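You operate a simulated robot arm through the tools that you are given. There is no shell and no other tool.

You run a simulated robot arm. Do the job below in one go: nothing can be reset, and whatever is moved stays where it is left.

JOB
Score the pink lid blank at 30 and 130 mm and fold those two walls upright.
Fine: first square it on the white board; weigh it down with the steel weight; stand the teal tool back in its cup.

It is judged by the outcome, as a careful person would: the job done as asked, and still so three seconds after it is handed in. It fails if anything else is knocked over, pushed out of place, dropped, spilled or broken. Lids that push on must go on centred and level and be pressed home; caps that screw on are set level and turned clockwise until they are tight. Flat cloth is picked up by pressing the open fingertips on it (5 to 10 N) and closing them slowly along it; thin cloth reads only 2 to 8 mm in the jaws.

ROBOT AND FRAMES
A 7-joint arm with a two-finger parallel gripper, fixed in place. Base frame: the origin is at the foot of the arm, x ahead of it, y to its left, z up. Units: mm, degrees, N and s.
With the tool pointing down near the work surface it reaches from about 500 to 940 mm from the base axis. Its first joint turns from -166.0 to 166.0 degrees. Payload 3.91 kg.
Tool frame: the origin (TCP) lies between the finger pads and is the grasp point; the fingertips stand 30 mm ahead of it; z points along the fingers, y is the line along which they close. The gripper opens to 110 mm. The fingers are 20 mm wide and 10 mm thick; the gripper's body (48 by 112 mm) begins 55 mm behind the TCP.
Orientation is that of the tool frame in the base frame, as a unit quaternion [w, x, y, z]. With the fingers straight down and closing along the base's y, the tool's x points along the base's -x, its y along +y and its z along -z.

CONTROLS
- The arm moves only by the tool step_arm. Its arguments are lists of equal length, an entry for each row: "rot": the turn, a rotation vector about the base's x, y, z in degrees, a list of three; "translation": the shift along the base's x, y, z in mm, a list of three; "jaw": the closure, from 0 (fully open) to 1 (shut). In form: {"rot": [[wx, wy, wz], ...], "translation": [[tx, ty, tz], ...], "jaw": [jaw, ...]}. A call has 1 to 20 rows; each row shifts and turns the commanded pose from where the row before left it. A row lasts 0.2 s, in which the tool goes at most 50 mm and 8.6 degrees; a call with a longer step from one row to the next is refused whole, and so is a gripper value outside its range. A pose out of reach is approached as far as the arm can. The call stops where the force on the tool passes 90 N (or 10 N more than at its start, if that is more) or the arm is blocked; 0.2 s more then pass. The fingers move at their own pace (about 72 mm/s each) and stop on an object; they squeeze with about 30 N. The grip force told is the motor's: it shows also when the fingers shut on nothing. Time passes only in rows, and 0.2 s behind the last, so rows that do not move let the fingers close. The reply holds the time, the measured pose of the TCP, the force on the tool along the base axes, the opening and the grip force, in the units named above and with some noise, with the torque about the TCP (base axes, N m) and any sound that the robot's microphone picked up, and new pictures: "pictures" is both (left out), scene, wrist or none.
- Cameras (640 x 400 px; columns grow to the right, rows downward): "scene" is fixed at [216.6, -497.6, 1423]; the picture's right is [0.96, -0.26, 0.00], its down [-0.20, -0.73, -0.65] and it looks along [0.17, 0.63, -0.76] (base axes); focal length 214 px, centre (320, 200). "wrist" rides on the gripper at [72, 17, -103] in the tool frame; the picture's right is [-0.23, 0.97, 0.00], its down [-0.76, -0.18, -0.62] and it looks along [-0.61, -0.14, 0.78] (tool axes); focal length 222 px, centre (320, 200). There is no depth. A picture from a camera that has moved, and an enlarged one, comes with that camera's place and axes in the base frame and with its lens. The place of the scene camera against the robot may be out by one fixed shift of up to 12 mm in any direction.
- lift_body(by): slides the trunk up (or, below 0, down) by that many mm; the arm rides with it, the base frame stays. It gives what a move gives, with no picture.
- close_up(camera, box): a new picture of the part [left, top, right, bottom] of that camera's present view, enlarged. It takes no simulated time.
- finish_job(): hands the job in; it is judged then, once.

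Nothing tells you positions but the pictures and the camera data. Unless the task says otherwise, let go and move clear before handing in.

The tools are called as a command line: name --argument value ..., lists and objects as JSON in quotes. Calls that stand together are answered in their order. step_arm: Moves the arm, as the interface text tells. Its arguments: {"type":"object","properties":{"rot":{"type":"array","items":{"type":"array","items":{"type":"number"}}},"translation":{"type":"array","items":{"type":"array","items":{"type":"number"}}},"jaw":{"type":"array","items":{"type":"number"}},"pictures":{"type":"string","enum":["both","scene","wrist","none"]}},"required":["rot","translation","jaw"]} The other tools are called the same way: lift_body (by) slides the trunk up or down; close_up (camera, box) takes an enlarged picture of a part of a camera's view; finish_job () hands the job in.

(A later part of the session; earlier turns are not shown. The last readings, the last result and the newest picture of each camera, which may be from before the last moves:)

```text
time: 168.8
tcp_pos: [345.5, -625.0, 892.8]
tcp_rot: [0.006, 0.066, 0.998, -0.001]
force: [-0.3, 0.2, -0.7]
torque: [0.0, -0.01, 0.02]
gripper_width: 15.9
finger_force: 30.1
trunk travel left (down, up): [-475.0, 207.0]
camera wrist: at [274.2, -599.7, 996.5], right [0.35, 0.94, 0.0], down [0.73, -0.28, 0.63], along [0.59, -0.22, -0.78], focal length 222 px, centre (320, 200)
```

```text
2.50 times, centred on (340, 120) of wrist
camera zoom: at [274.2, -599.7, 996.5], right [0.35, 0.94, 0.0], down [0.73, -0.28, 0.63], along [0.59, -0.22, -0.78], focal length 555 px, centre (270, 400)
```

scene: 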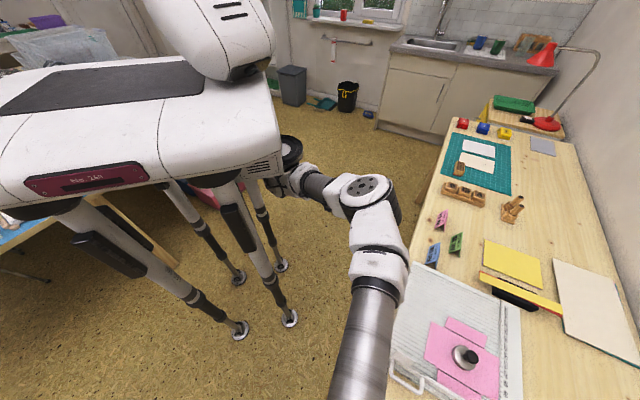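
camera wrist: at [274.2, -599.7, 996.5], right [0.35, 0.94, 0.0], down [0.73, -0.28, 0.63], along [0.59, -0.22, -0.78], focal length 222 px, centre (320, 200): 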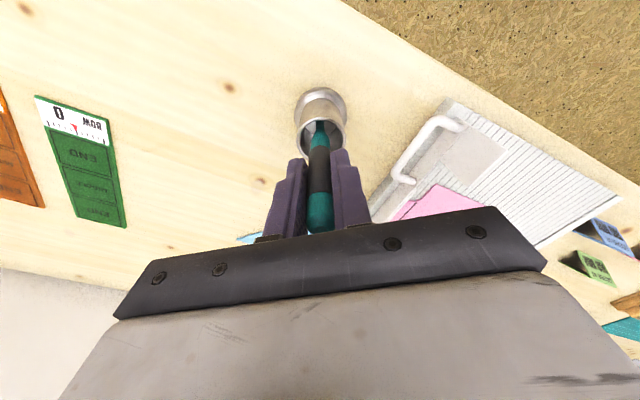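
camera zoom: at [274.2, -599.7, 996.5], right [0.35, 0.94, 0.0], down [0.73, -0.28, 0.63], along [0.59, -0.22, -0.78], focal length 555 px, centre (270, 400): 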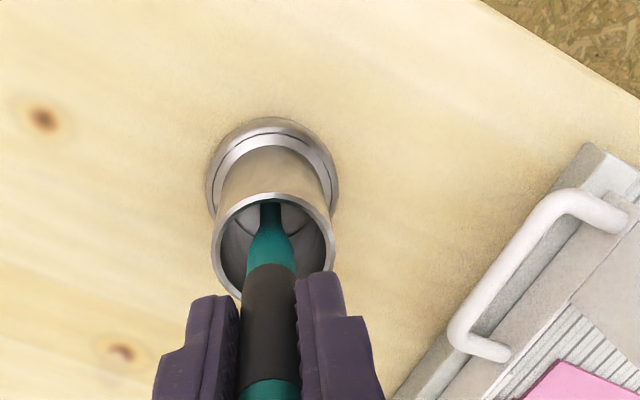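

step_arm --rot '[[0, 0, 0], [0, 0, 0], [0, 0, 0], [0, 0, 0], [0, 0, 0]]' --translation '[[0, 0, -4], [0, 0, -4], [0, 0, -3], [0, 0, -2], [0, 0, 0]]' --jaw '[1, 1, 1, 1, 1]' --pictures "none"

step_arm --rot '[[0, 0, 0], [0, 0, 0], [0, 0, 0]]' --translation '[[0, 0, -1.5], [0, 0, -1.5], [0, 0, 0]]' --jaw '[1, 1, 1]' --pictures "none"

```text
time: 170.1
tcp_pos: [345.0, -626.1, 882.8]
tcp_rot: [0.005, 0.066, 0.998, -0.002]
force: [1.2, 1.0, 18.0]
torque: [0.12, -0.19, 0.03]
gripper_width: 15.8
finger_force: 30.5
trunk travel left (down, up): [-475.0, 207.0]
```

```text
time: 170.8
tcp_pos: [345.3, -625.5, 878.0]
tcp_rot: [0.005, 0.067, 0.998, -0.002]
force: [-0.6, -1.2, 21.3]
torque: [-0.04, 0.04, 0.0]
gripper_width: 16.1
finger_force: 29.6
trunk travel left (down, up): [-475.0, 207.0]
```

The tip rests on the cup's bottom. I'll relieve the press, open the fingers, and check.

step_arm --rot '[[0, 0, 0], [0, 0, 0], [0, 0, 0], [0, 0, 0], [0, 0, 0]]' --translation '[[0, 0, 2], [0, 0, 1], [0, 0, 0], [0, 0, 0], [0, 0, 0]]' --jaw '[1, 0.8, 0.7, 0.6, 0.5]' --pictures "wrist"

close_up --camera "wrist" --box '[220, 40, 440, 240]'

```text
time: 172.1
tcp_pos: [345.1, -626.1, 879.9]
tcp_rot: [0.005, 0.066, 0.998, -0.001]
force: [-0.2, 0.2, -0.6]
torque: [0.02, -0.01, 0.0]
gripper_width: 54.8
finger_force: 0.1
trunk travel left (down, up): [-475.0, 207.0]
camera wrist: at [274.2, -599.7, 984.4], right [0.35, 0.94, 0.0], down [0.73, -0.28, 0.63], along [0.59, -0.22, -0.78], focal length 222 px, centre (320, 200)
```

wrist: 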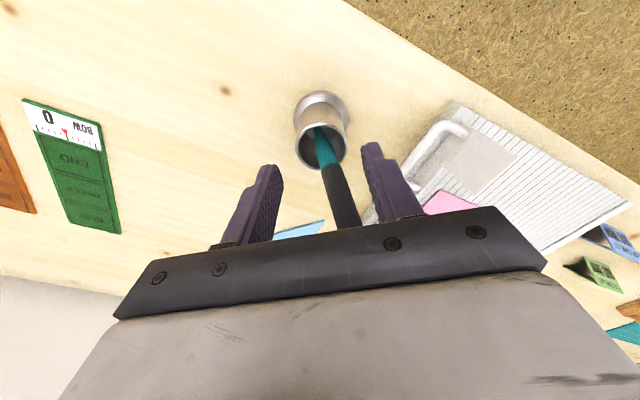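

```text
2.00 times, centred on (330, 140) of wrist
camera zoom: at [274.2, -599.7, 984.4], right [0.35, 0.94, 0.0], down [0.73, -0.28, 0.63], along [0.59, -0.22, -0.78], focal length 444 px, centre (300, 320)
```

zoom: 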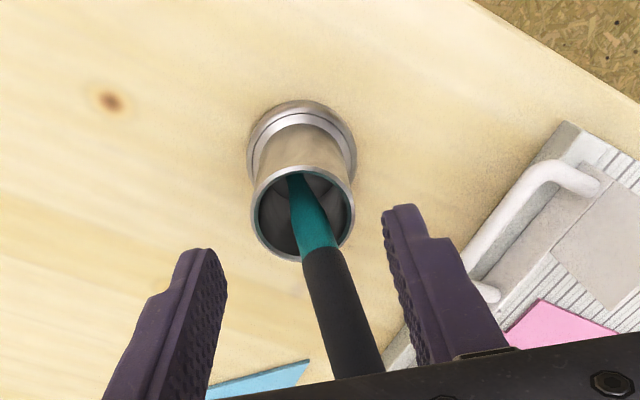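

The tool stands in the cup, leaning between the fingers. Opening fully, then rising straight up.

step_arm --rot '[[0, 0, 0], [0, 0, 0], [0, 0, 0]]' --translation '[[0, 0, 0], [0, 0, 0], [0, 0, 0]]' --jaw '[0.2, 0, 0]' --pictures "wrist"

close_up --camera "wrist" --box '[220, 40, 440, 240]'

```text
time: 172.8
tcp_pos: [345.6, -625.7, 880.1]
tcp_rot: [0.004, 0.066, 0.998, -0.001]
force: [-0.6, 1.1, 0.7]
torque: [-0.02, 0.0, 0.0]
gripper_width: 109.9
finger_force: 0.1
trunk travel left (down, up): [-475.0, 207.0]
camera wrist: at [274.2, -599.7, 984.5], right [0.35, 0.94, 0.0], down [0.73, -0.28, 0.63], along [0.59, -0.22, -0.78], focal length 222 px, centre (320, 200)
```

wrist: 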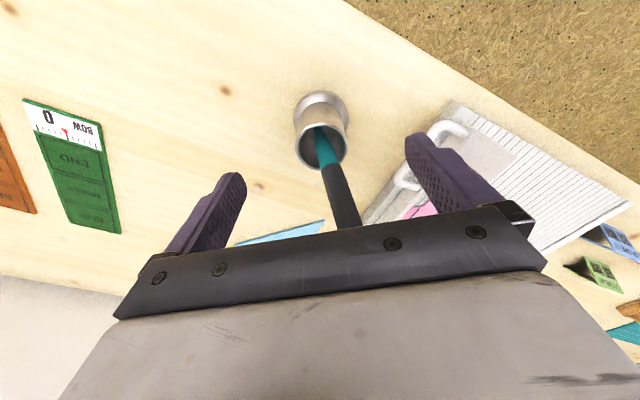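

```text
2.00 times, centred on (330, 140) of wrist
camera zoom: at [274.2, -599.7, 984.5], right [0.35, 0.94, 0.0], down [0.73, -0.28, 0.63], along [0.59, -0.22, -0.78], focal length 444 px, centre (300, 320)
```

zoom: 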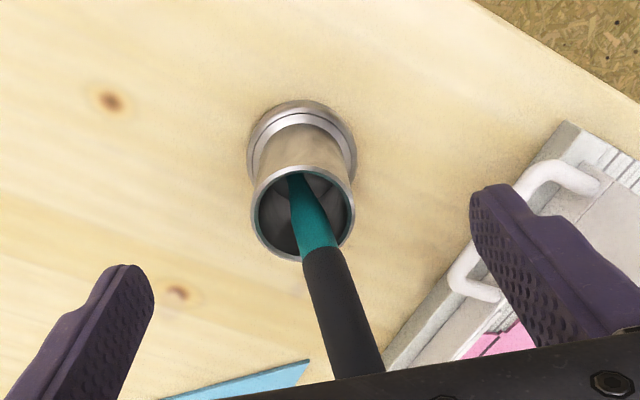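

step_arm --rot '[[0, 0, 0], [0, 0, 0], [0, 0, 0], [0, 0, 0], [0, 0, 0]]' --translation '[[0, 0, 15], [0, 0, 30], [0, 0, 35], [-5, 0, 30], [0, 0, 0]]' --jaw '[0, 0, 0, 0, 0]'

close_up --camera "wrist" --box '[220, 20, 440, 200]'

```text
time: 174.1
tcp_pos: [339.8, -624.6, 990.8]
tcp_rot: [0.004, 0.067, 0.998, 0.0]
force: [0.2, 0.0, -0.2]
torque: [-0.01, 0.02, -0.03]
gripper_width: 110.0
finger_force: 0.1
trunk travel left (down, up): [-475.0, 207.0]
camera wrist: at [269.0, -599.9, 1095.0], right [0.35, 0.94, 0.0], down [0.73, -0.28, 0.63], along [0.59, -0.22, -0.78], focal length 222 px, centre (320, 200)
```

scene: 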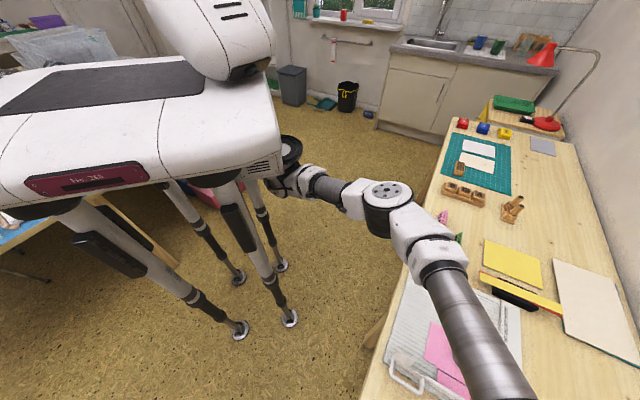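
wrist: 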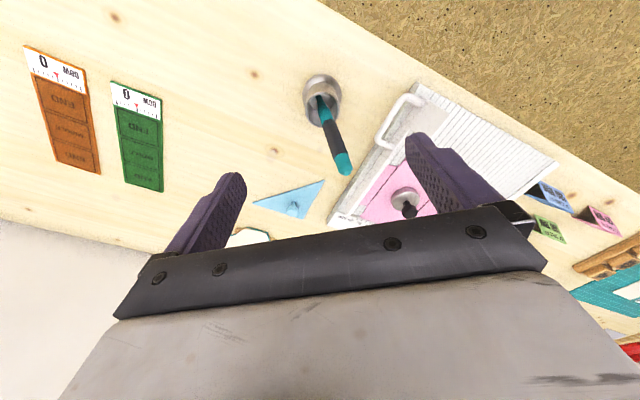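

```text
2.22 times, centred on (330, 110) of wrist
camera zoom: at [269.0, -599.9, 1095.0], right [0.35, 0.94, 0.0], down [0.73, -0.28, 0.63], along [0.59, -0.22, -0.78], focal length 494 px, centre (298, 400)
```

zoom: 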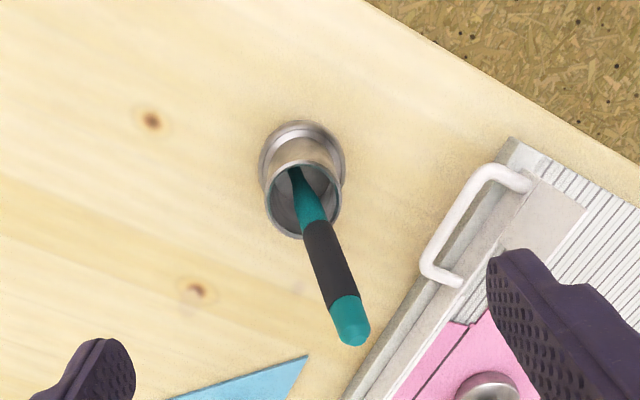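

The teal tool stands in its cup again. Now folding: I'll go to the far (130–160 mm) wall with yaw +45° and two spread fingers to push it up evenly, the fence backing the card.

step_arm --rot '[[0, 0, 0], [0, 0, 7.5], [0, 0, 7.5], [0, 0, 7.5], [0, 0, 7.5], [0, 0, 7.5], [0, 0, 7.5], [0, 0, 7.6], [0, 0, 0], [0, 0, 0], [0, 0, 0]]' --translation '[[30, 15, 5], [37, 18.5, 0], [37, 18.5, 0], [37, 18.5, 0], [37, 18.5, 0], [37, 18.5, 0], [37, 18.5, 0], [37, 18.5, 0], [5, 2, -40], [0, 0, -40], [0, 0, 0]]' --jaw '[0.2, 0.4, 0.4, 0.4, 0.4, 0.4, 0.4, 0.4, 0.4, 0.4, 0.4]'

close_up --camera "wrist" --box '[150, 0, 470, 220]'

```text
time: 176.4
tcp_pos: [635.1, -479.8, 913.6]
tcp_rot: [0.003, -0.383, 0.924, 0.002]
force: [-0.6, 0.3, -0.5]
torque: [0.04, -0.03, -0.02]
gripper_width: 65.9
finger_force: 0.2
trunk travel left (down, up): [-475.0, 207.0]
camera wrist: at [570.3, -518.8, 1017.6], right [-0.53, 0.85, 0.0], down [0.66, 0.41, 0.63], along [0.53, 0.33, -0.78], focal length 222 px, centre (320, 200)
```

scene: 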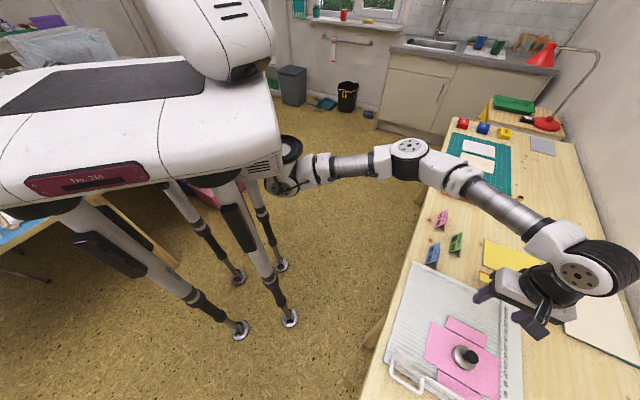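
wrist: 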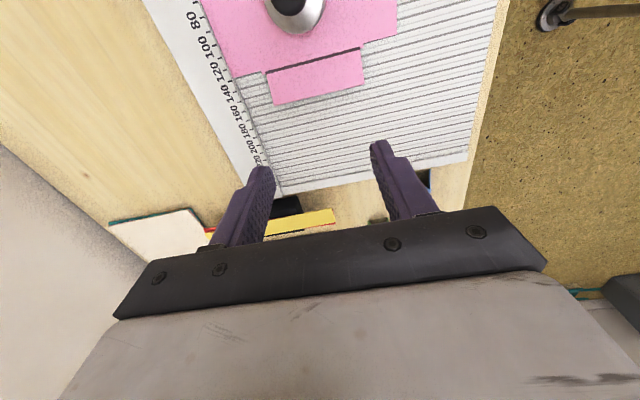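

```text
1.82 times, centred on (310, 110) of wrist
camera zoom: at [570.3, -518.8, 1017.6], right [-0.53, 0.85, 0.0], down [0.66, 0.41, 0.63], along [0.53, 0.33, -0.78], focal length 404 px, centre (338, 364)
```

zoom: 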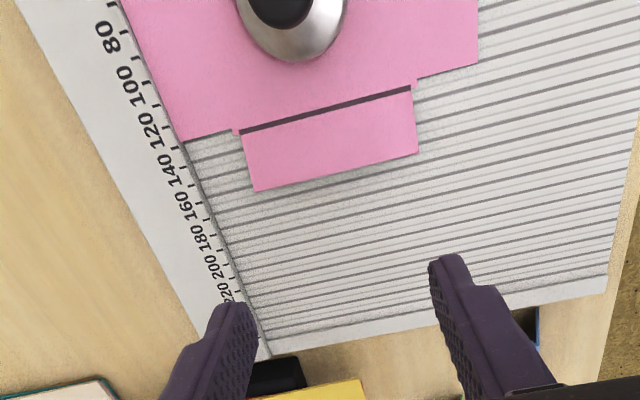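

step_arm --rot '[[0, 0, 0], [0, 0, 0], [0, 0, 0], [0, 0, 0], [0, 0, 0], [0, 0, 0], [0, 0, 0]]' --translation '[[0, 0, -35], [0, 0, -30], [0, 0, -25], [0, 0, -15], [0, 0, -8], [0, 0, -3], [0, 0, 0]]' --jaw '[0.4, 0.4, 0.4, 0.4, 0.4, 0.4, 0.4]' --pictures "wrist"

close_up --camera "wrist" --box '[150, 0, 470, 220]'

```text
time: 178.1
tcp_pos: [633.8, -479.0, 799.3]
tcp_rot: [0.004, -0.383, 0.924, 0.003]
force: [-0.3, -1.2, 0.0]
torque: [-0.01, 0.0, 0.03]
gripper_width: 66.1
finger_force: 0.0
trunk travel left (down, up): [-475.0, 207.0]
camera wrist: at [570.3, -519.1, 903.0], right [-0.53, 0.85, 0.0], down [0.66, 0.41, 0.63], along [0.53, 0.33, -0.78], focal length 222 px, centre (320, 200)
```

wrist: 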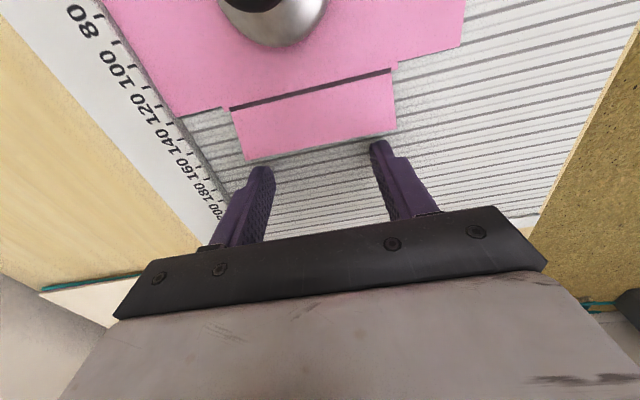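

```text
1.82 times, centred on (310, 110) of wrist
camera zoom: at [570.3, -519.1, 903.0], right [-0.53, 0.85, 0.0], down [0.66, 0.41, 0.63], along [0.53, 0.33, -0.78], focal length 404 px, centre (338, 364)
```

zoom: 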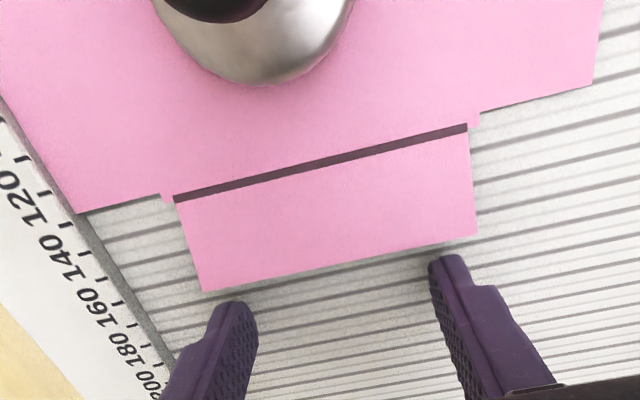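

Fingertips are just outside the raised edge. Pushing inward gently.

step_arm --rot '[[0, 0, 0], [0, 0, 0], [0, 0, 0], [0, 0, 0], [0, 0, 0], [0, 0, 0], [0, 0, 0], [0, 0, 0], [0, 0, 0]]' --translation '[[0, 0, -1.5], [-1.4, -1.4, 0], [-1.4, -1.4, 0], [-1.4, -1.4, 0], [-1.4, -1.4, 0], [-1.4, -1.4, 0], [-1.4, -1.4, 0], [-1.4, -1.4, 0], [0, 0, 0]]' --jaw '[0.4, 0.4, 0.4, 0.4, 0.4, 0.4, 0.4, 0.4, 0.4]' --pictures "wrist"

close_up --camera "wrist" --box '[150, 0, 470, 220]'

```text
time: 180.1
tcp_pos: [623.8, -488.8, 798.3]
tcp_rot: [0.004, -0.383, 0.924, 0.002]
force: [0.9, 0.7, -0.4]
torque: [0.02, -0.02, -0.01]
gripper_width: 65.9
finger_force: 0.0
trunk travel left (down, up): [-475.0, 207.0]
camera wrist: at [559.8, -529.3, 902.0], right [-0.53, 0.85, 0.0], down [0.66, 0.41, 0.63], along [0.53, 0.33, -0.78], focal length 222 px, centre (320, 200)
```

wrist: 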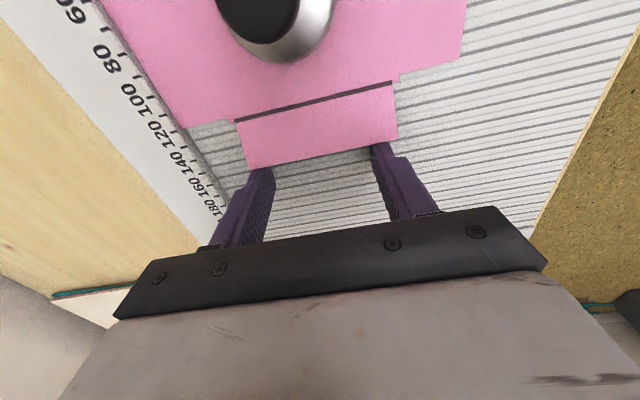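

```text
1.82 times, centred on (310, 110) of wrist
camera zoom: at [559.8, -529.3, 902.0], right [-0.53, 0.85, 0.0], down [0.66, 0.41, 0.63], along [0.53, 0.33, -0.78], focal length 404 px, centre (338, 364)
```

zoom: 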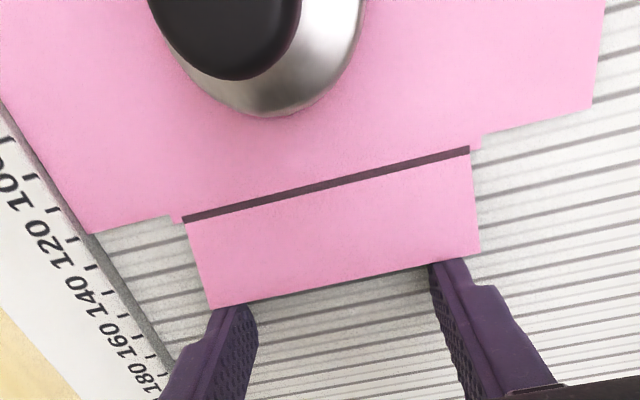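

Force is only ~1 N and the wall is rising (~45°). Continuing inward.

step_arm --rot '[[0, 0, 0], [0, 0, 0], [0, 0, 0], [0, 0, 0], [0, 0, 0], [0, 0, 0], [0, 0, 0], [0, 0, 0]]' --translation '[[-1.4, -1.4, 0], [-1.4, -1.4, 0], [-1.4, -1.4, 0], [-1.4, -1.4, 0], [-1.4, -1.4, 0], [-1.4, -1.4, 0], [-1.4, -1.4, 0], [0, 0, 0]]' --jaw '[0.4, 0.4, 0.4, 0.4, 0.4, 0.4, 0.4, 0.4]' --pictures "both"

close_up --camera "wrist" --box '[150, 0, 470, 220]'

close_up --camera "scene" --box '[400, 290, 540, 400]'

```text
time: 181.8
tcp_pos: [613.7, -499.6, 798.6]
tcp_rot: [0.004, -0.382, 0.924, 0.003]
force: [-0.5, 0.1, -0.2]
torque: [-0.02, 0.05, 0.0]
gripper_width: 66.2
finger_force: 0.1
trunk travel left (down, up): [-475.0, 207.0]
camera wrist: at [549.2, -539.4, 901.6], right [-0.53, 0.85, 0.0], down [0.66, 0.41, 0.63], along [0.53, 0.33, -0.78], focal length 222 px, centre (320, 200)
```

scene: 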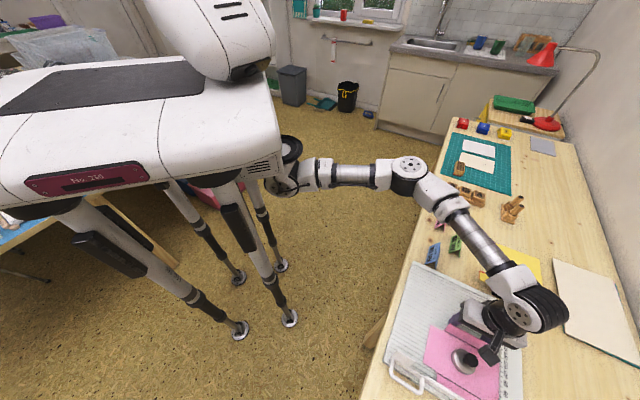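
wrist: 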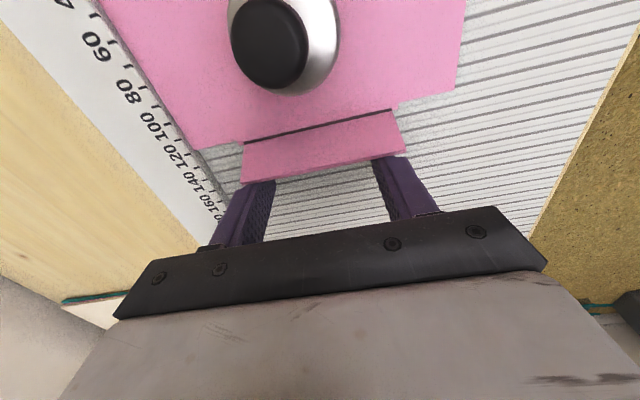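

```text
1.82 times, centred on (310, 110) of wrist
camera zoom: at [549.2, -539.4, 901.6], right [-0.53, 0.85, 0.0], down [0.66, 0.41, 0.63], along [0.53, 0.33, -0.78], focal length 404 px, centre (338, 364)
```

zoom: 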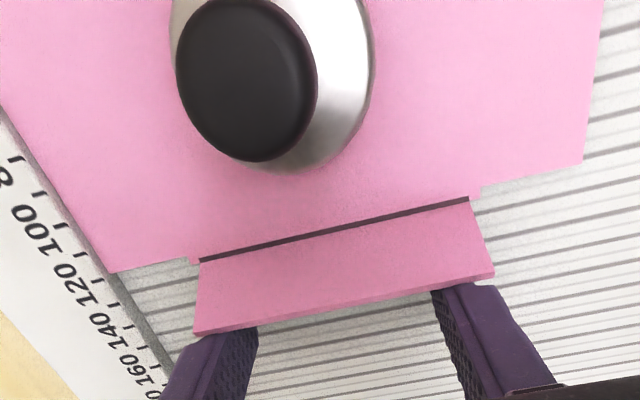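

```text
3.64 times, centred on (470, 345) of scene
camera zoom: at [216.6, -497.6, 1423.0], right [0.96, -0.26, 0.0], down [-0.2, -0.73, -0.65], along [0.17, 0.63, -0.76], focal length 780 px, centre (-226, -327)
```

zoom: 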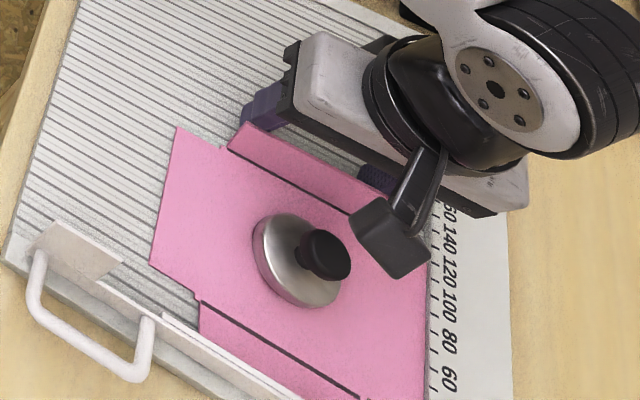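

step_arm --rot '[[0, 0, 0], [0, 0, 0], [0, 0, 0], [0, 0, 0], [0, 0, 0]]' --translation '[[-1.4, -1.4, 0], [-1.4, -1.4, 0], [-1.2, -1.2, 0], [-0.7, -0.7, 0], [0, 0, 0]]' --jaw '[0.4, 0.4, 0.4, 0.4, 0.4]' --pictures "wrist"

close_up --camera "wrist" --box '[150, 0, 470, 220]'

close_up --camera "scene" --box '[400, 290, 540, 400]'

```text
time: 183.1
tcp_pos: [609.5, -504.0, 797.5]
tcp_rot: [0.004, -0.383, 0.924, 0.002]
force: [0.6, 1.1, 0.3]
torque: [0.02, 0.0, 0.01]
gripper_width: 65.8
finger_force: 0.0
trunk travel left (down, up): [-475.0, 207.0]
camera wrist: at [545.1, -543.9, 901.8], right [-0.53, 0.85, 0.0], down [0.66, 0.41, 0.63], along [0.53, 0.33, -0.78], focal length 222 px, centre (320, 200)
```

wrist: 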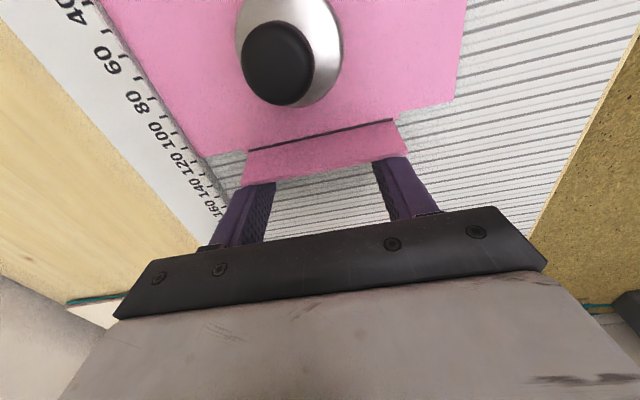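

```text
1.82 times, centred on (310, 110) of wrist
camera zoom: at [545.1, -543.9, 901.8], right [-0.53, 0.85, 0.0], down [0.66, 0.41, 0.63], along [0.53, 0.33, -0.78], focal length 404 px, centre (338, 364)
```

zoom: 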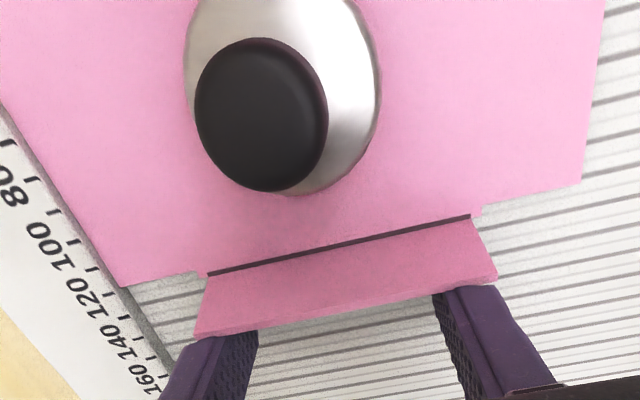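

```text
3.64 times, centred on (470, 345) of scene
camera zoom: at [216.6, -497.6, 1423.0], right [0.96, -0.26, 0.0], down [-0.2, -0.73, -0.65], along [0.17, 0.63, -0.76], focal length 780 px, centre (-226, -327)
```

zoom: 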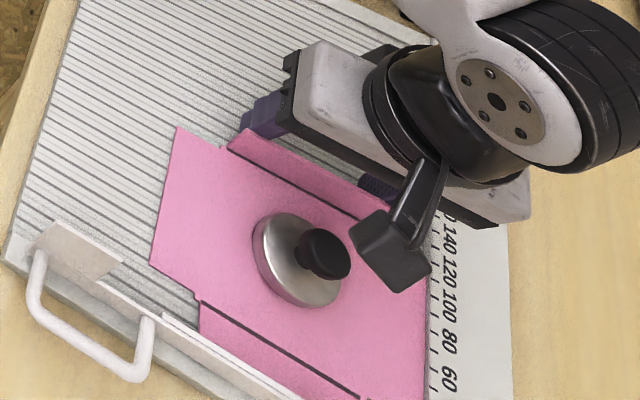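

The wall is at roughly 70°, but with the near flap sprung above the fence the card slid ~8 mm toward it. I'll retreat and instead pinch the wall between the two pads (no net push on the card). First back off and look.

step_arm --rot '[[0, 0, 0], [0, 0, 0], [0, 0, 0], [0, 0, 0], [0, 0, 0], [0, 0, 0]]' --translation '[[2, 2, 0], [7, 7, 0], [7, 7, 5], [0, 0, 40], [0, 0, 45], [0, 0, 0]]' --jaw '[0.4, 0.4, 0.4, 0.4, 0.4, 0.4]'

close_up --camera "wrist" --box '[150, 0, 470, 220]'

close_up --camera "scene" --box '[390, 290, 530, 400]'

```text
time: 184.4
tcp_pos: [626.4, -488.7, 888.7]
tcp_rot: [0.004, -0.383, 0.924, 0.002]
force: [0.1, 0.0, -0.1]
torque: [0.0, 0.0, -0.02]
gripper_width: 66.3
finger_force: 0.1
trunk travel left (down, up): [-475.0, 207.0]
camera wrist: at [561.8, -528.2, 991.9], right [-0.53, 0.85, 0.0], down [0.66, 0.41, 0.63], along [0.53, 0.33, -0.78], focal length 222 px, centre (320, 200)
```

scene: 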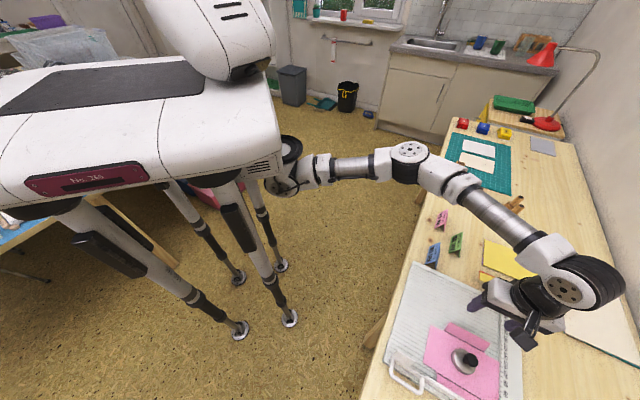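
wrist: 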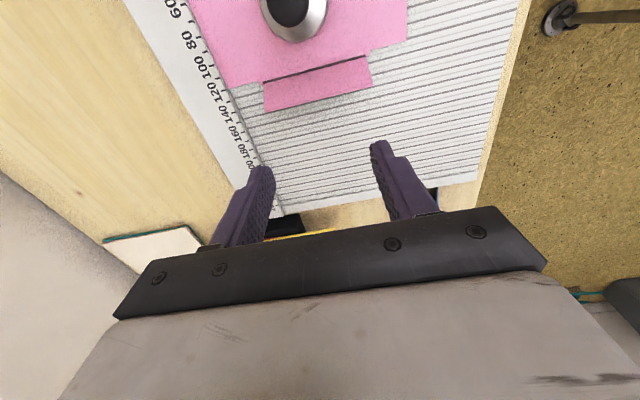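

```text
1.82 times, centred on (310, 110) of wrist
camera zoom: at [561.8, -528.2, 991.9], right [-0.53, 0.85, 0.0], down [0.66, 0.41, 0.63], along [0.53, 0.33, -0.78], focal length 404 px, centre (338, 364)
```

zoom: 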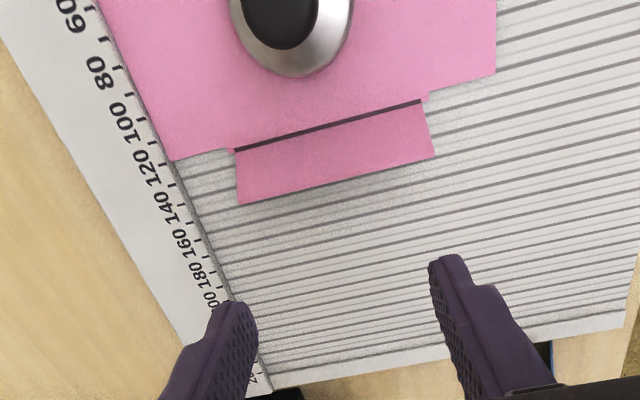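

```text
3.64 times, centred on (460, 345) of scene
camera zoom: at [216.6, -497.6, 1423.0], right [0.96, -0.26, 0.0], down [-0.2, -0.73, -0.65], along [0.17, 0.63, -0.76], focal length 780 px, centre (-189, -327)
```

zoom: 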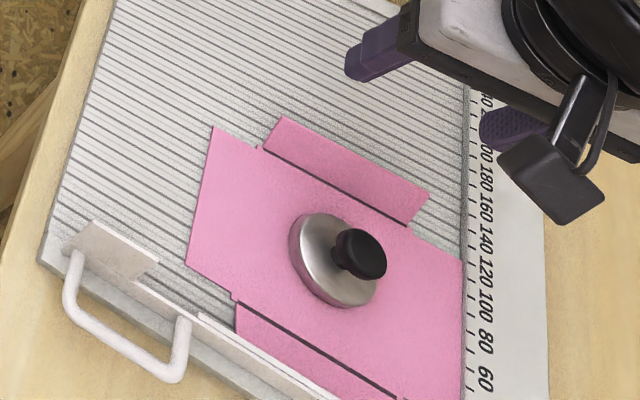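

The wall springs back to about 47°, so it needs over-bending. Plan: grip the wall between the pads near its near end (clear of the weight), then rotate the gripper about the crease past vertical. Turning to yaw −45° above the wall.

step_arm --rot '[[0, 0, -7.5], [0, 0, -7.5], [0, 0, -7.5], [0, 0, -7.5], [0, 0, -7.5], [0, 0, -7.5], [0, 0, -7.5], [0, 0, -7.5], [0, 0, -7.5], [0, 0, -7.5], [0, 0, -7.5], [0, 0, -7.5], [0, 0, 0]]' --translation '[[-4.8, -0.2, 0], [-4.8, -0.2, 0], [-4.8, -0.2, 0], [-4.8, -0.2, 0], [-4.8, -0.2, 0], [-4.8, -0.2, 0], [-4.8, -0.2, 0], [-4.8, -0.2, 0], [-4.8, -0.2, 0], [-4.8, -0.2, 0], [-4.8, -0.2, 0], [-4.8, -0.2, 0], [0, 0, 0]]' --jaw '[0.4, 0.4, 0.4, 0.4, 0.4, 0.4, 0.4, 0.4, 0.4, 0.4, 0.4, 0.4, 0.4]' --pictures "wrist"

close_up --camera "wrist" --box '[160, 30, 460, 230]'

```text
time: 187.2
tcp_pos: [567.9, -490.3, 888.2]
tcp_rot: [0.004, 0.383, 0.924, -0.002]
force: [-0.5, -0.3, -0.6]
torque: [0.0, -0.01, 0.02]
gripper_width: 66.1
finger_force: 0.1
trunk travel left (down, up): [-475.0, 207.0]
camera wrist: at [527.4, -426.5, 991.9], right [0.85, 0.53, 0.0], down [0.41, -0.66, 0.63], along [0.33, -0.54, -0.78], focal length 222 px, centre (320, 200)
```

wrist: 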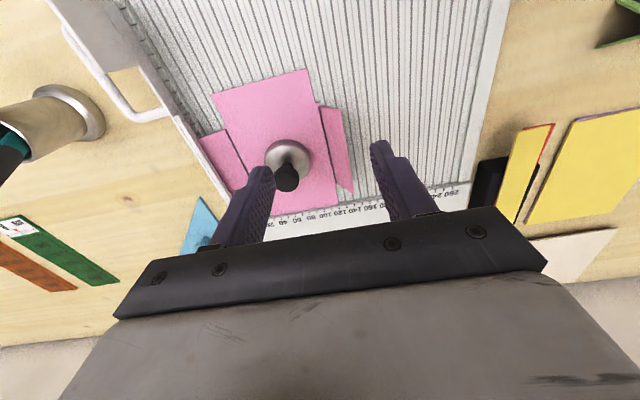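

```text
2.00 times, centred on (310, 130) of wrist
camera zoom: at [527.4, -426.5, 991.9], right [0.85, 0.53, 0.0], down [0.41, -0.66, 0.63], along [0.33, -0.54, -0.78], focal length 444 px, centre (340, 340)
```

zoom: 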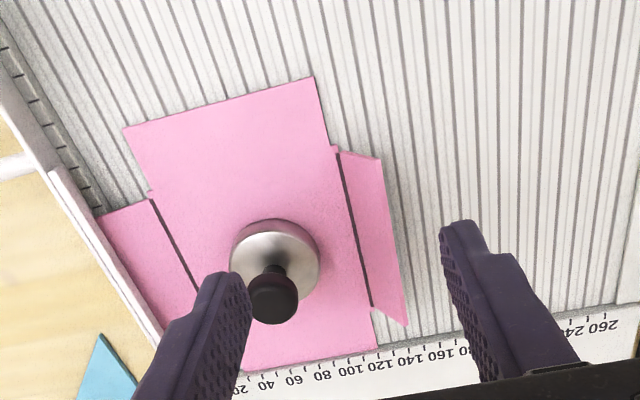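

Crease 2 is at U≈55; the gripper is lined up over it near its near end. I'll narrow to 56 mm and lower the fingers either side of the wall.

step_arm --rot '[[0, 0, 0], [0, 0, 0], [0, 0, 0], [0, 0, 0], [0, 0, 0], [0, 0, 0]]' --translation '[[-1, 1.8, 0], [0, 0, -25], [0, 0, -20], [0, 0, -15], [0, 0, -10], [0, 0, 0]]' --jaw '[0.49, 0.49, 0.49, 0.49, 0.49, 0.49]' --pictures "wrist"

close_up --camera "wrist" --box '[160, 30, 460, 230]'

```text
time: 188.7
tcp_pos: [568.7, -489.0, 816.9]
tcp_rot: [0.004, 0.383, 0.924, -0.002]
force: [-0.3, 0.3, -0.4]
torque: [-0.01, 0.03, 0.03]
gripper_width: 56.2
finger_force: 0.0
trunk travel left (down, up): [-475.0, 207.0]
camera wrist: at [527.0, -424.6, 921.1], right [0.85, 0.53, 0.0], down [0.41, -0.66, 0.63], along [0.33, -0.53, -0.78], focal length 222 px, centre (320, 200)
```

wrist: 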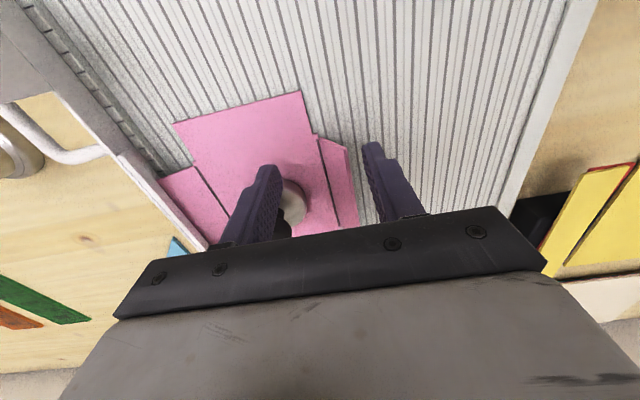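

```text
2.00 times, centred on (310, 130) of wrist
camera zoom: at [527.0, -424.6, 921.1], right [0.85, 0.53, 0.0], down [0.41, -0.66, 0.63], along [0.33, -0.53, -0.78], focal length 444 px, centre (340, 340)
```

zoom: 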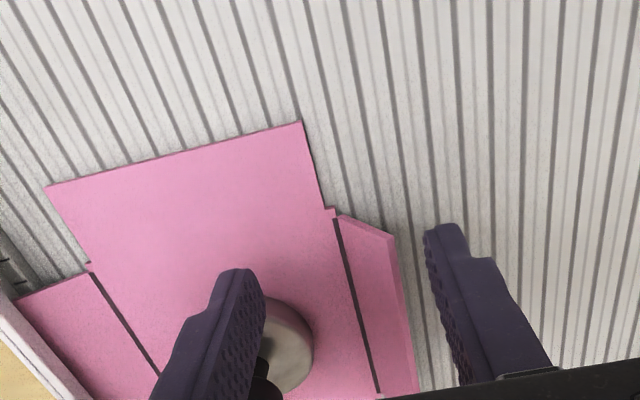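

step_arm --rot '[[0, 0, 0], [0, 0, 0], [0, 0, 0], [0, 0, 0]]' --translation '[[-2.1, 2.1, -5], [0, 0, -7], [0, 0, -5], [0, 0, 0]]' --jaw '[0.49, 0.49, 0.49, 0.49]' --pictures "wrist"

close_up --camera "wrist" --box '[200, 70, 460, 230]'

```text
time: 189.7
tcp_pos: [566.0, -485.9, 800.2]
tcp_rot: [0.005, 0.383, 0.924, -0.002]
force: [0.7, 0.1, -0.9]
torque: [0.01, 0.01, -0.01]
gripper_width: 56.2
finger_force: 0.0
trunk travel left (down, up): [-475.0, 207.0]
camera wrist: at [524.8, -422.3, 904.5], right [0.85, 0.53, 0.0], down [0.41, -0.66, 0.63], along [0.33, -0.53, -0.78], focal length 222 px, centre (320, 200)
```

wrist: 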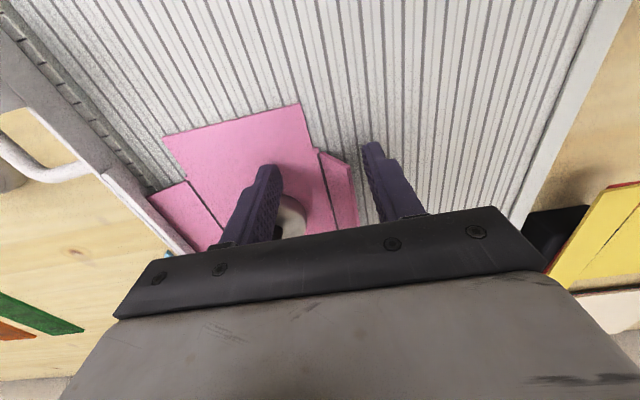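

```text
2.46 times, centred on (330, 150) of wrist
camera zoom: at [524.8, -422.3, 904.5], right [0.85, 0.53, 0.0], down [0.41, -0.66, 0.63], along [0.33, -0.53, -0.78], focal length 547 px, centre (295, 323)
```

zoom: 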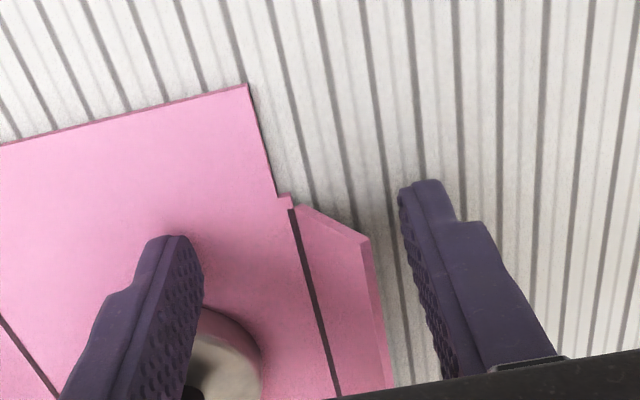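

Wall 2 is between the fingers. Closing gently to bring it upright.

step_arm --rot '[[0, 0, 0], [0, 0, 0], [0, 0, 0], [0, 0, 0], [0, 0, 0], [0, 0, 0], [0, 0, 0]]' --translation '[[0, 0, 0], [0, 0, 0], [0, 0, 0], [0, 0, 0], [0, 0, 0], [0, 0, 0], [0, 0, 0]]' --jaw '[0.56, 0.63, 0.7, 0.77, 0.84, 0.9, 0.9]' --pictures "wrist"

close_up --camera "wrist" --box '[200, 70, 460, 230]'

```text
time: 191.2
tcp_pos: [566.0, -485.5, 801.1]
tcp_rot: [0.004, 0.382, 0.924, -0.001]
force: [1.0, 0.1, -0.6]
torque: [0.03, 0.01, -0.03]
gripper_width: 11.0
finger_force: 0.9
trunk travel left (down, up): [-475.0, 207.0]
camera wrist: at [524.8, -422.4, 904.6], right [0.85, 0.53, 0.0], down [0.41, -0.66, 0.63], along [0.33, -0.53, -0.78], focal length 222 px, centre (320, 200)
```

wrist: 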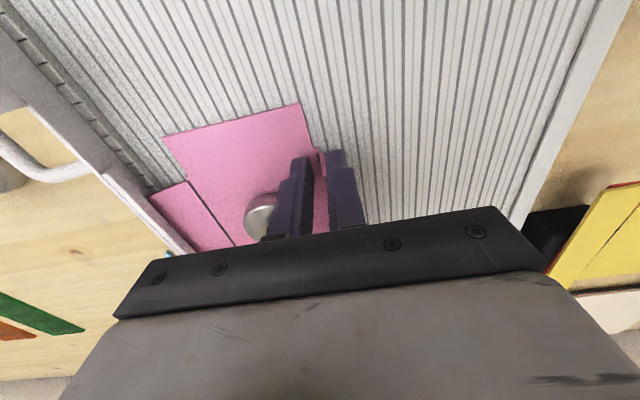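

```text
2.46 times, centred on (330, 150) of wrist
camera zoom: at [524.8, -422.4, 904.6], right [0.85, 0.53, 0.0], down [0.41, -0.66, 0.63], along [0.33, -0.53, -0.78], focal length 547 px, centre (295, 323)
```

zoom: 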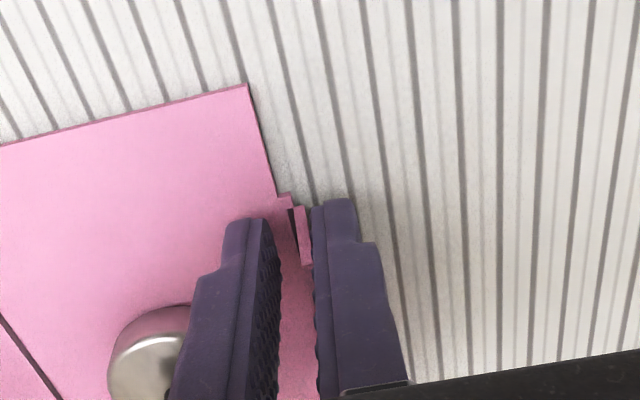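

step_arm --rot '[[0, 0, 0], [0, 0, 0], [0, 0, 0]]' --translation '[[0, 0, 0], [0, 0, 0], [0, 0, 0]]' --jaw '[0.95, 1, 1]' --pictures "wrist"

close_up --camera "wrist" --box '[200, 70, 460, 230]'

close_up --camera "scene" --box '[400, 290, 540, 400]'

```text
time: 192.1
tcp_pos: [566.4, -486.5, 801.0]
tcp_rot: [0.005, 0.381, 0.924, -0.001]
force: [3.6, 5.1, 0.1]
torque: [0.15, -0.15, 0.01]
gripper_width: 0.1
finger_force: 30.0
trunk travel left (down, up): [-475.0, 207.0]
camera wrist: at [525.3, -422.0, 904.6], right [0.85, 0.53, 0.0], down [0.41, -0.66, 0.63], along [0.34, -0.53, -0.78], focal length 222 px, centre (320, 200)
```

wrist: 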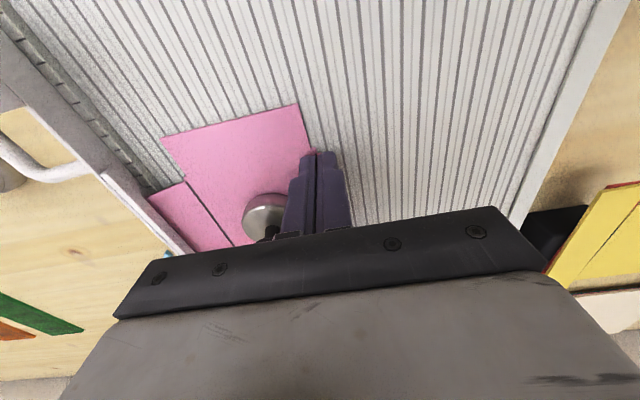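

```text
2.46 times, centred on (330, 150) of wrist
camera zoom: at [525.3, -422.0, 904.6], right [0.85, 0.53, 0.0], down [0.41, -0.66, 0.63], along [0.34, -0.53, -0.78], focal length 547 px, centre (295, 323)
```

zoom: 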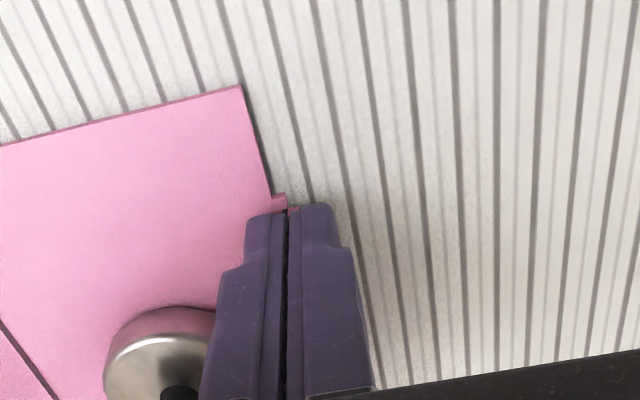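

```text
3.64 times, centred on (470, 345) of scene
camera zoom: at [216.6, -497.6, 1423.0], right [0.96, -0.26, 0.0], down [-0.2, -0.73, -0.65], along [0.17, 0.63, -0.76], focal length 780 px, centre (-226, -327)
```

zoom: 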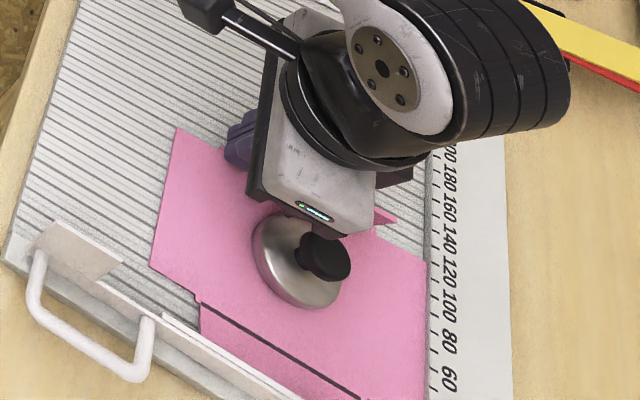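

The wall is held upright between the pads. I'll regrip 2.5 mm higher for clearance, then rotate about the crease ~22° past vertical.

step_arm --rot '[[0, 0, 0], [0, 0, 0], [0, 0, 0], [0, 0, 0]]' --translation '[[0, 0, 0], [0, 0, 2.5], [0, 0, 0], [0, 0, 0]]' --jaw '[0.93, 0.93, 1, 1]' --pictures "none"

step_arm --rot '[[3.89, -3.89, 0], [3.89, -3.89, 0], [3.89, -3.89, 0], [3.89, -3.89, 0], [0, 0, 0]]' --translation '[[-2.5, -2.5, -0.2], [-2.45, -2.45, -0.5], [-2.4, -2.4, -0.8], [-2.35, -2.35, -1.1], [0, 0, 0]]' --jaw '[1, 1, 1, 1, 1]' --pictures "both"

close_up --camera "wrist" --box '[200, 70, 460, 230]'

close_up --camera "scene" --box '[400, 290, 540, 400]'

```text
time: 193.1
tcp_pos: [566.6, -485.8, 802.2]
tcp_rot: [0.005, 0.382, 0.924, 0.0]
force: [3.0, 6.0, -1.2]
torque: [0.18, -0.13, 0.03]
gripper_width: 0.0
finger_force: 29.6
trunk travel left (down, up): [-475.0, 207.0]
```

```text
time: 194.2
tcp_pos: [554.5, -495.2, 801.6]
tcp_rot: [0.077, 0.376, 0.907, 0.175]
force: [6.2, 8.4, -2.1]
torque: [0.26, -0.16, 0.09]
gripper_width: 0.0
finger_force: 29.7
trunk travel left (down, up): [-475.0, 207.0]
camera wrist: at [486.4, -460.4, 903.6], right [0.8, 0.48, 0.37], down [0.25, -0.82, 0.52], along [0.55, -0.32, -0.77], focal length 222 px, centre (320, 200)
```

scene: 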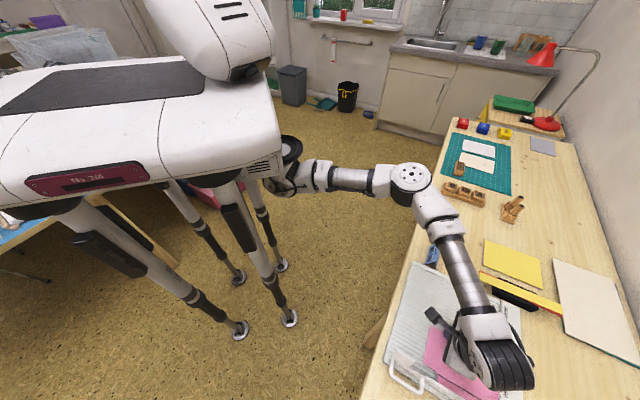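
wrist: 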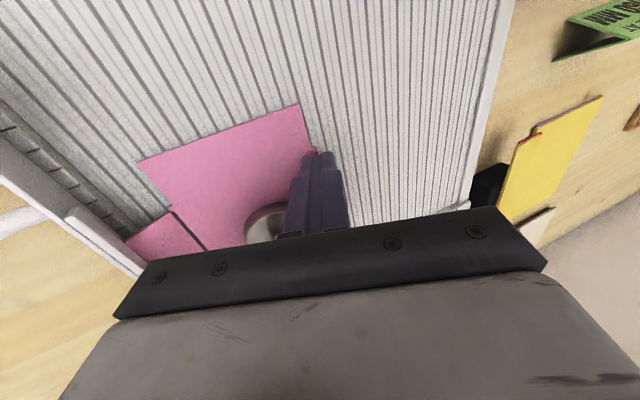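

```text
2.46 times, centred on (330, 150) of wrist
camera zoom: at [486.4, -460.4, 903.6], right [0.8, 0.48, 0.37], down [0.25, -0.82, 0.52], along [0.55, -0.32, -0.77], focal length 547 px, centre (295, 323)
```

zoom: 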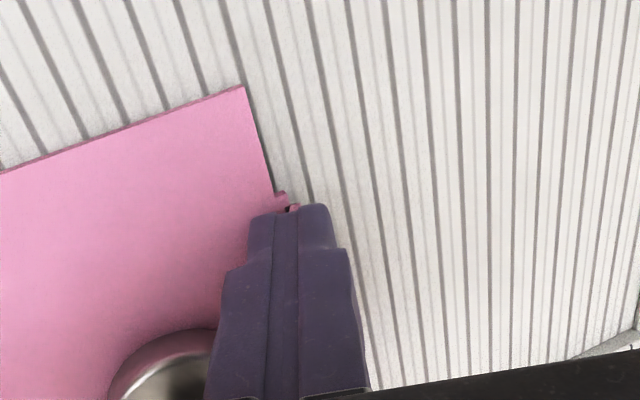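

```text
3.64 times, centred on (470, 345) of scene
camera zoom: at [216.6, -497.6, 1423.0], right [0.96, -0.26, 0.0], down [-0.2, -0.73, -0.65], along [0.17, 0.63, -0.76], focal length 780 px, centre (-226, -327)
```

zoom: 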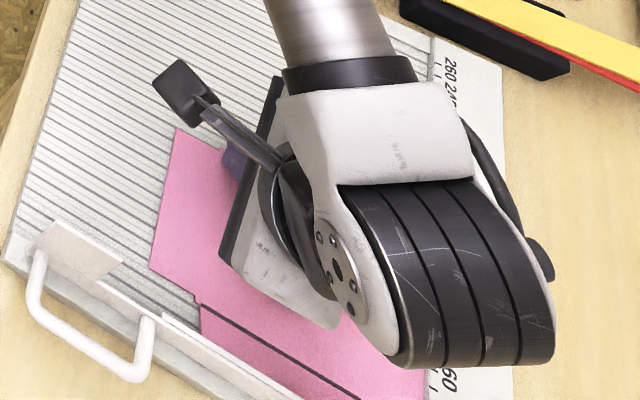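

Wall 2 is bent past vertical (~112°). I'll open slightly, withdraw along the wall, and see where it settles.

step_arm --rot '[[0, 0, 0], [0, 0, 0], [0, 0, 0], [0, 0, 0], [0, 0, 0], [0, 0, 0], [0, 0, 0]]' --translation '[[0, 0, 0], [0, 0, 0], [-2.5, -2.5, 9], [-4, -4, 14], [-4, -4, 14], [0, 0, 25], [0, 0, 0]]' --jaw '[0.92, 0.88, 0.88, 0.88, 0.85, 0.7, 0.6]'

close_up --camera "wrist" --box '[160, 30, 460, 230]'

close_up --camera "scene" --box '[400, 290, 540, 400]'

```text
time: 195.8
tcp_pos: [543.8, -506.1, 863.6]
tcp_rot: [0.077, 0.376, 0.907, 0.175]
force: [-0.1, 0.2, -0.1]
torque: [0.0, -0.02, 0.01]
gripper_width: 44.0
finger_force: 0.1
trunk travel left (down, up): [-475.0, 207.0]
camera wrist: at [475.9, -470.5, 966.2], right [0.8, 0.48, 0.37], down [0.25, -0.82, 0.52], along [0.55, -0.32, -0.77], focal length 222 px, centre (320, 200)
```

scene: 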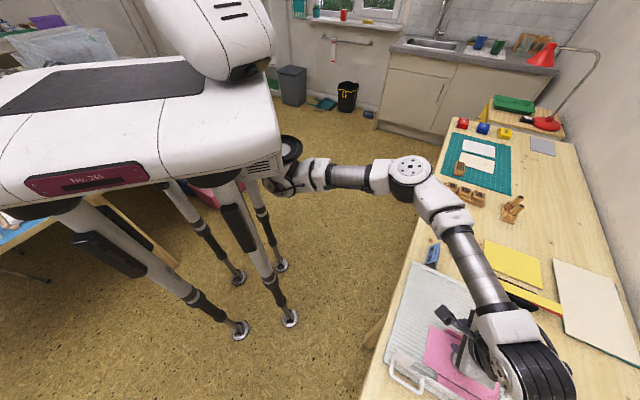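
wrist: 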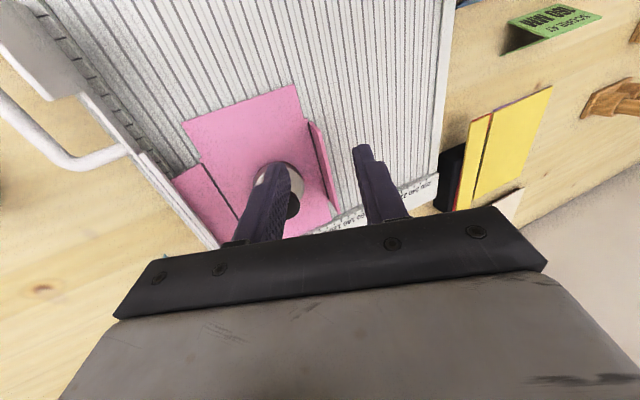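

```text
2.00 times, centred on (310, 130) of wrist
camera zoom: at [475.9, -470.5, 966.2], right [0.8, 0.48, 0.37], down [0.25, -0.82, 0.52], along [0.55, -0.32, -0.77], focal length 444 px, centre (340, 340)
```

zoom: 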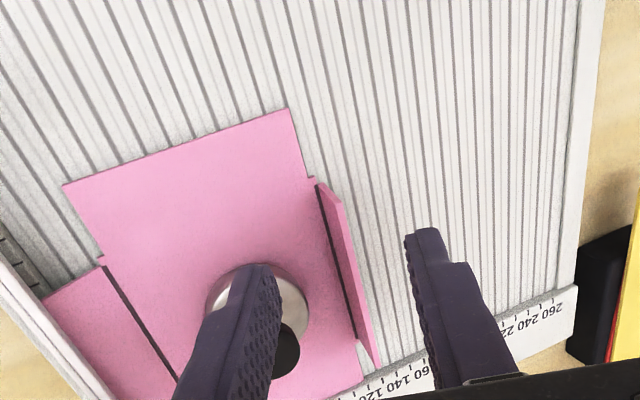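

```text
3.64 times, centred on (470, 345) of scene
camera zoom: at [216.6, -497.6, 1423.0], right [0.96, -0.26, 0.0], down [-0.2, -0.73, -0.65], along [0.17, 0.63, -0.76], focal length 780 px, centre (-226, -327)
```

zoom: 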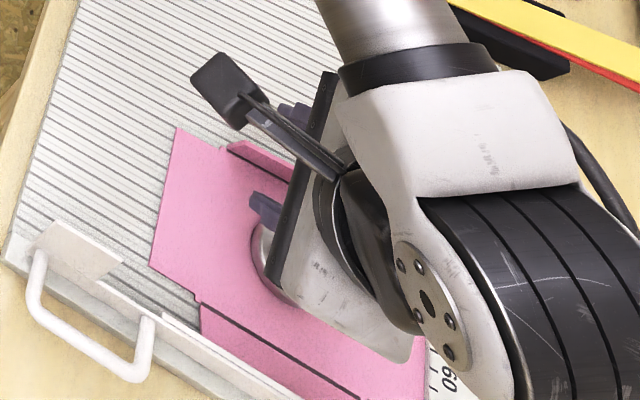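

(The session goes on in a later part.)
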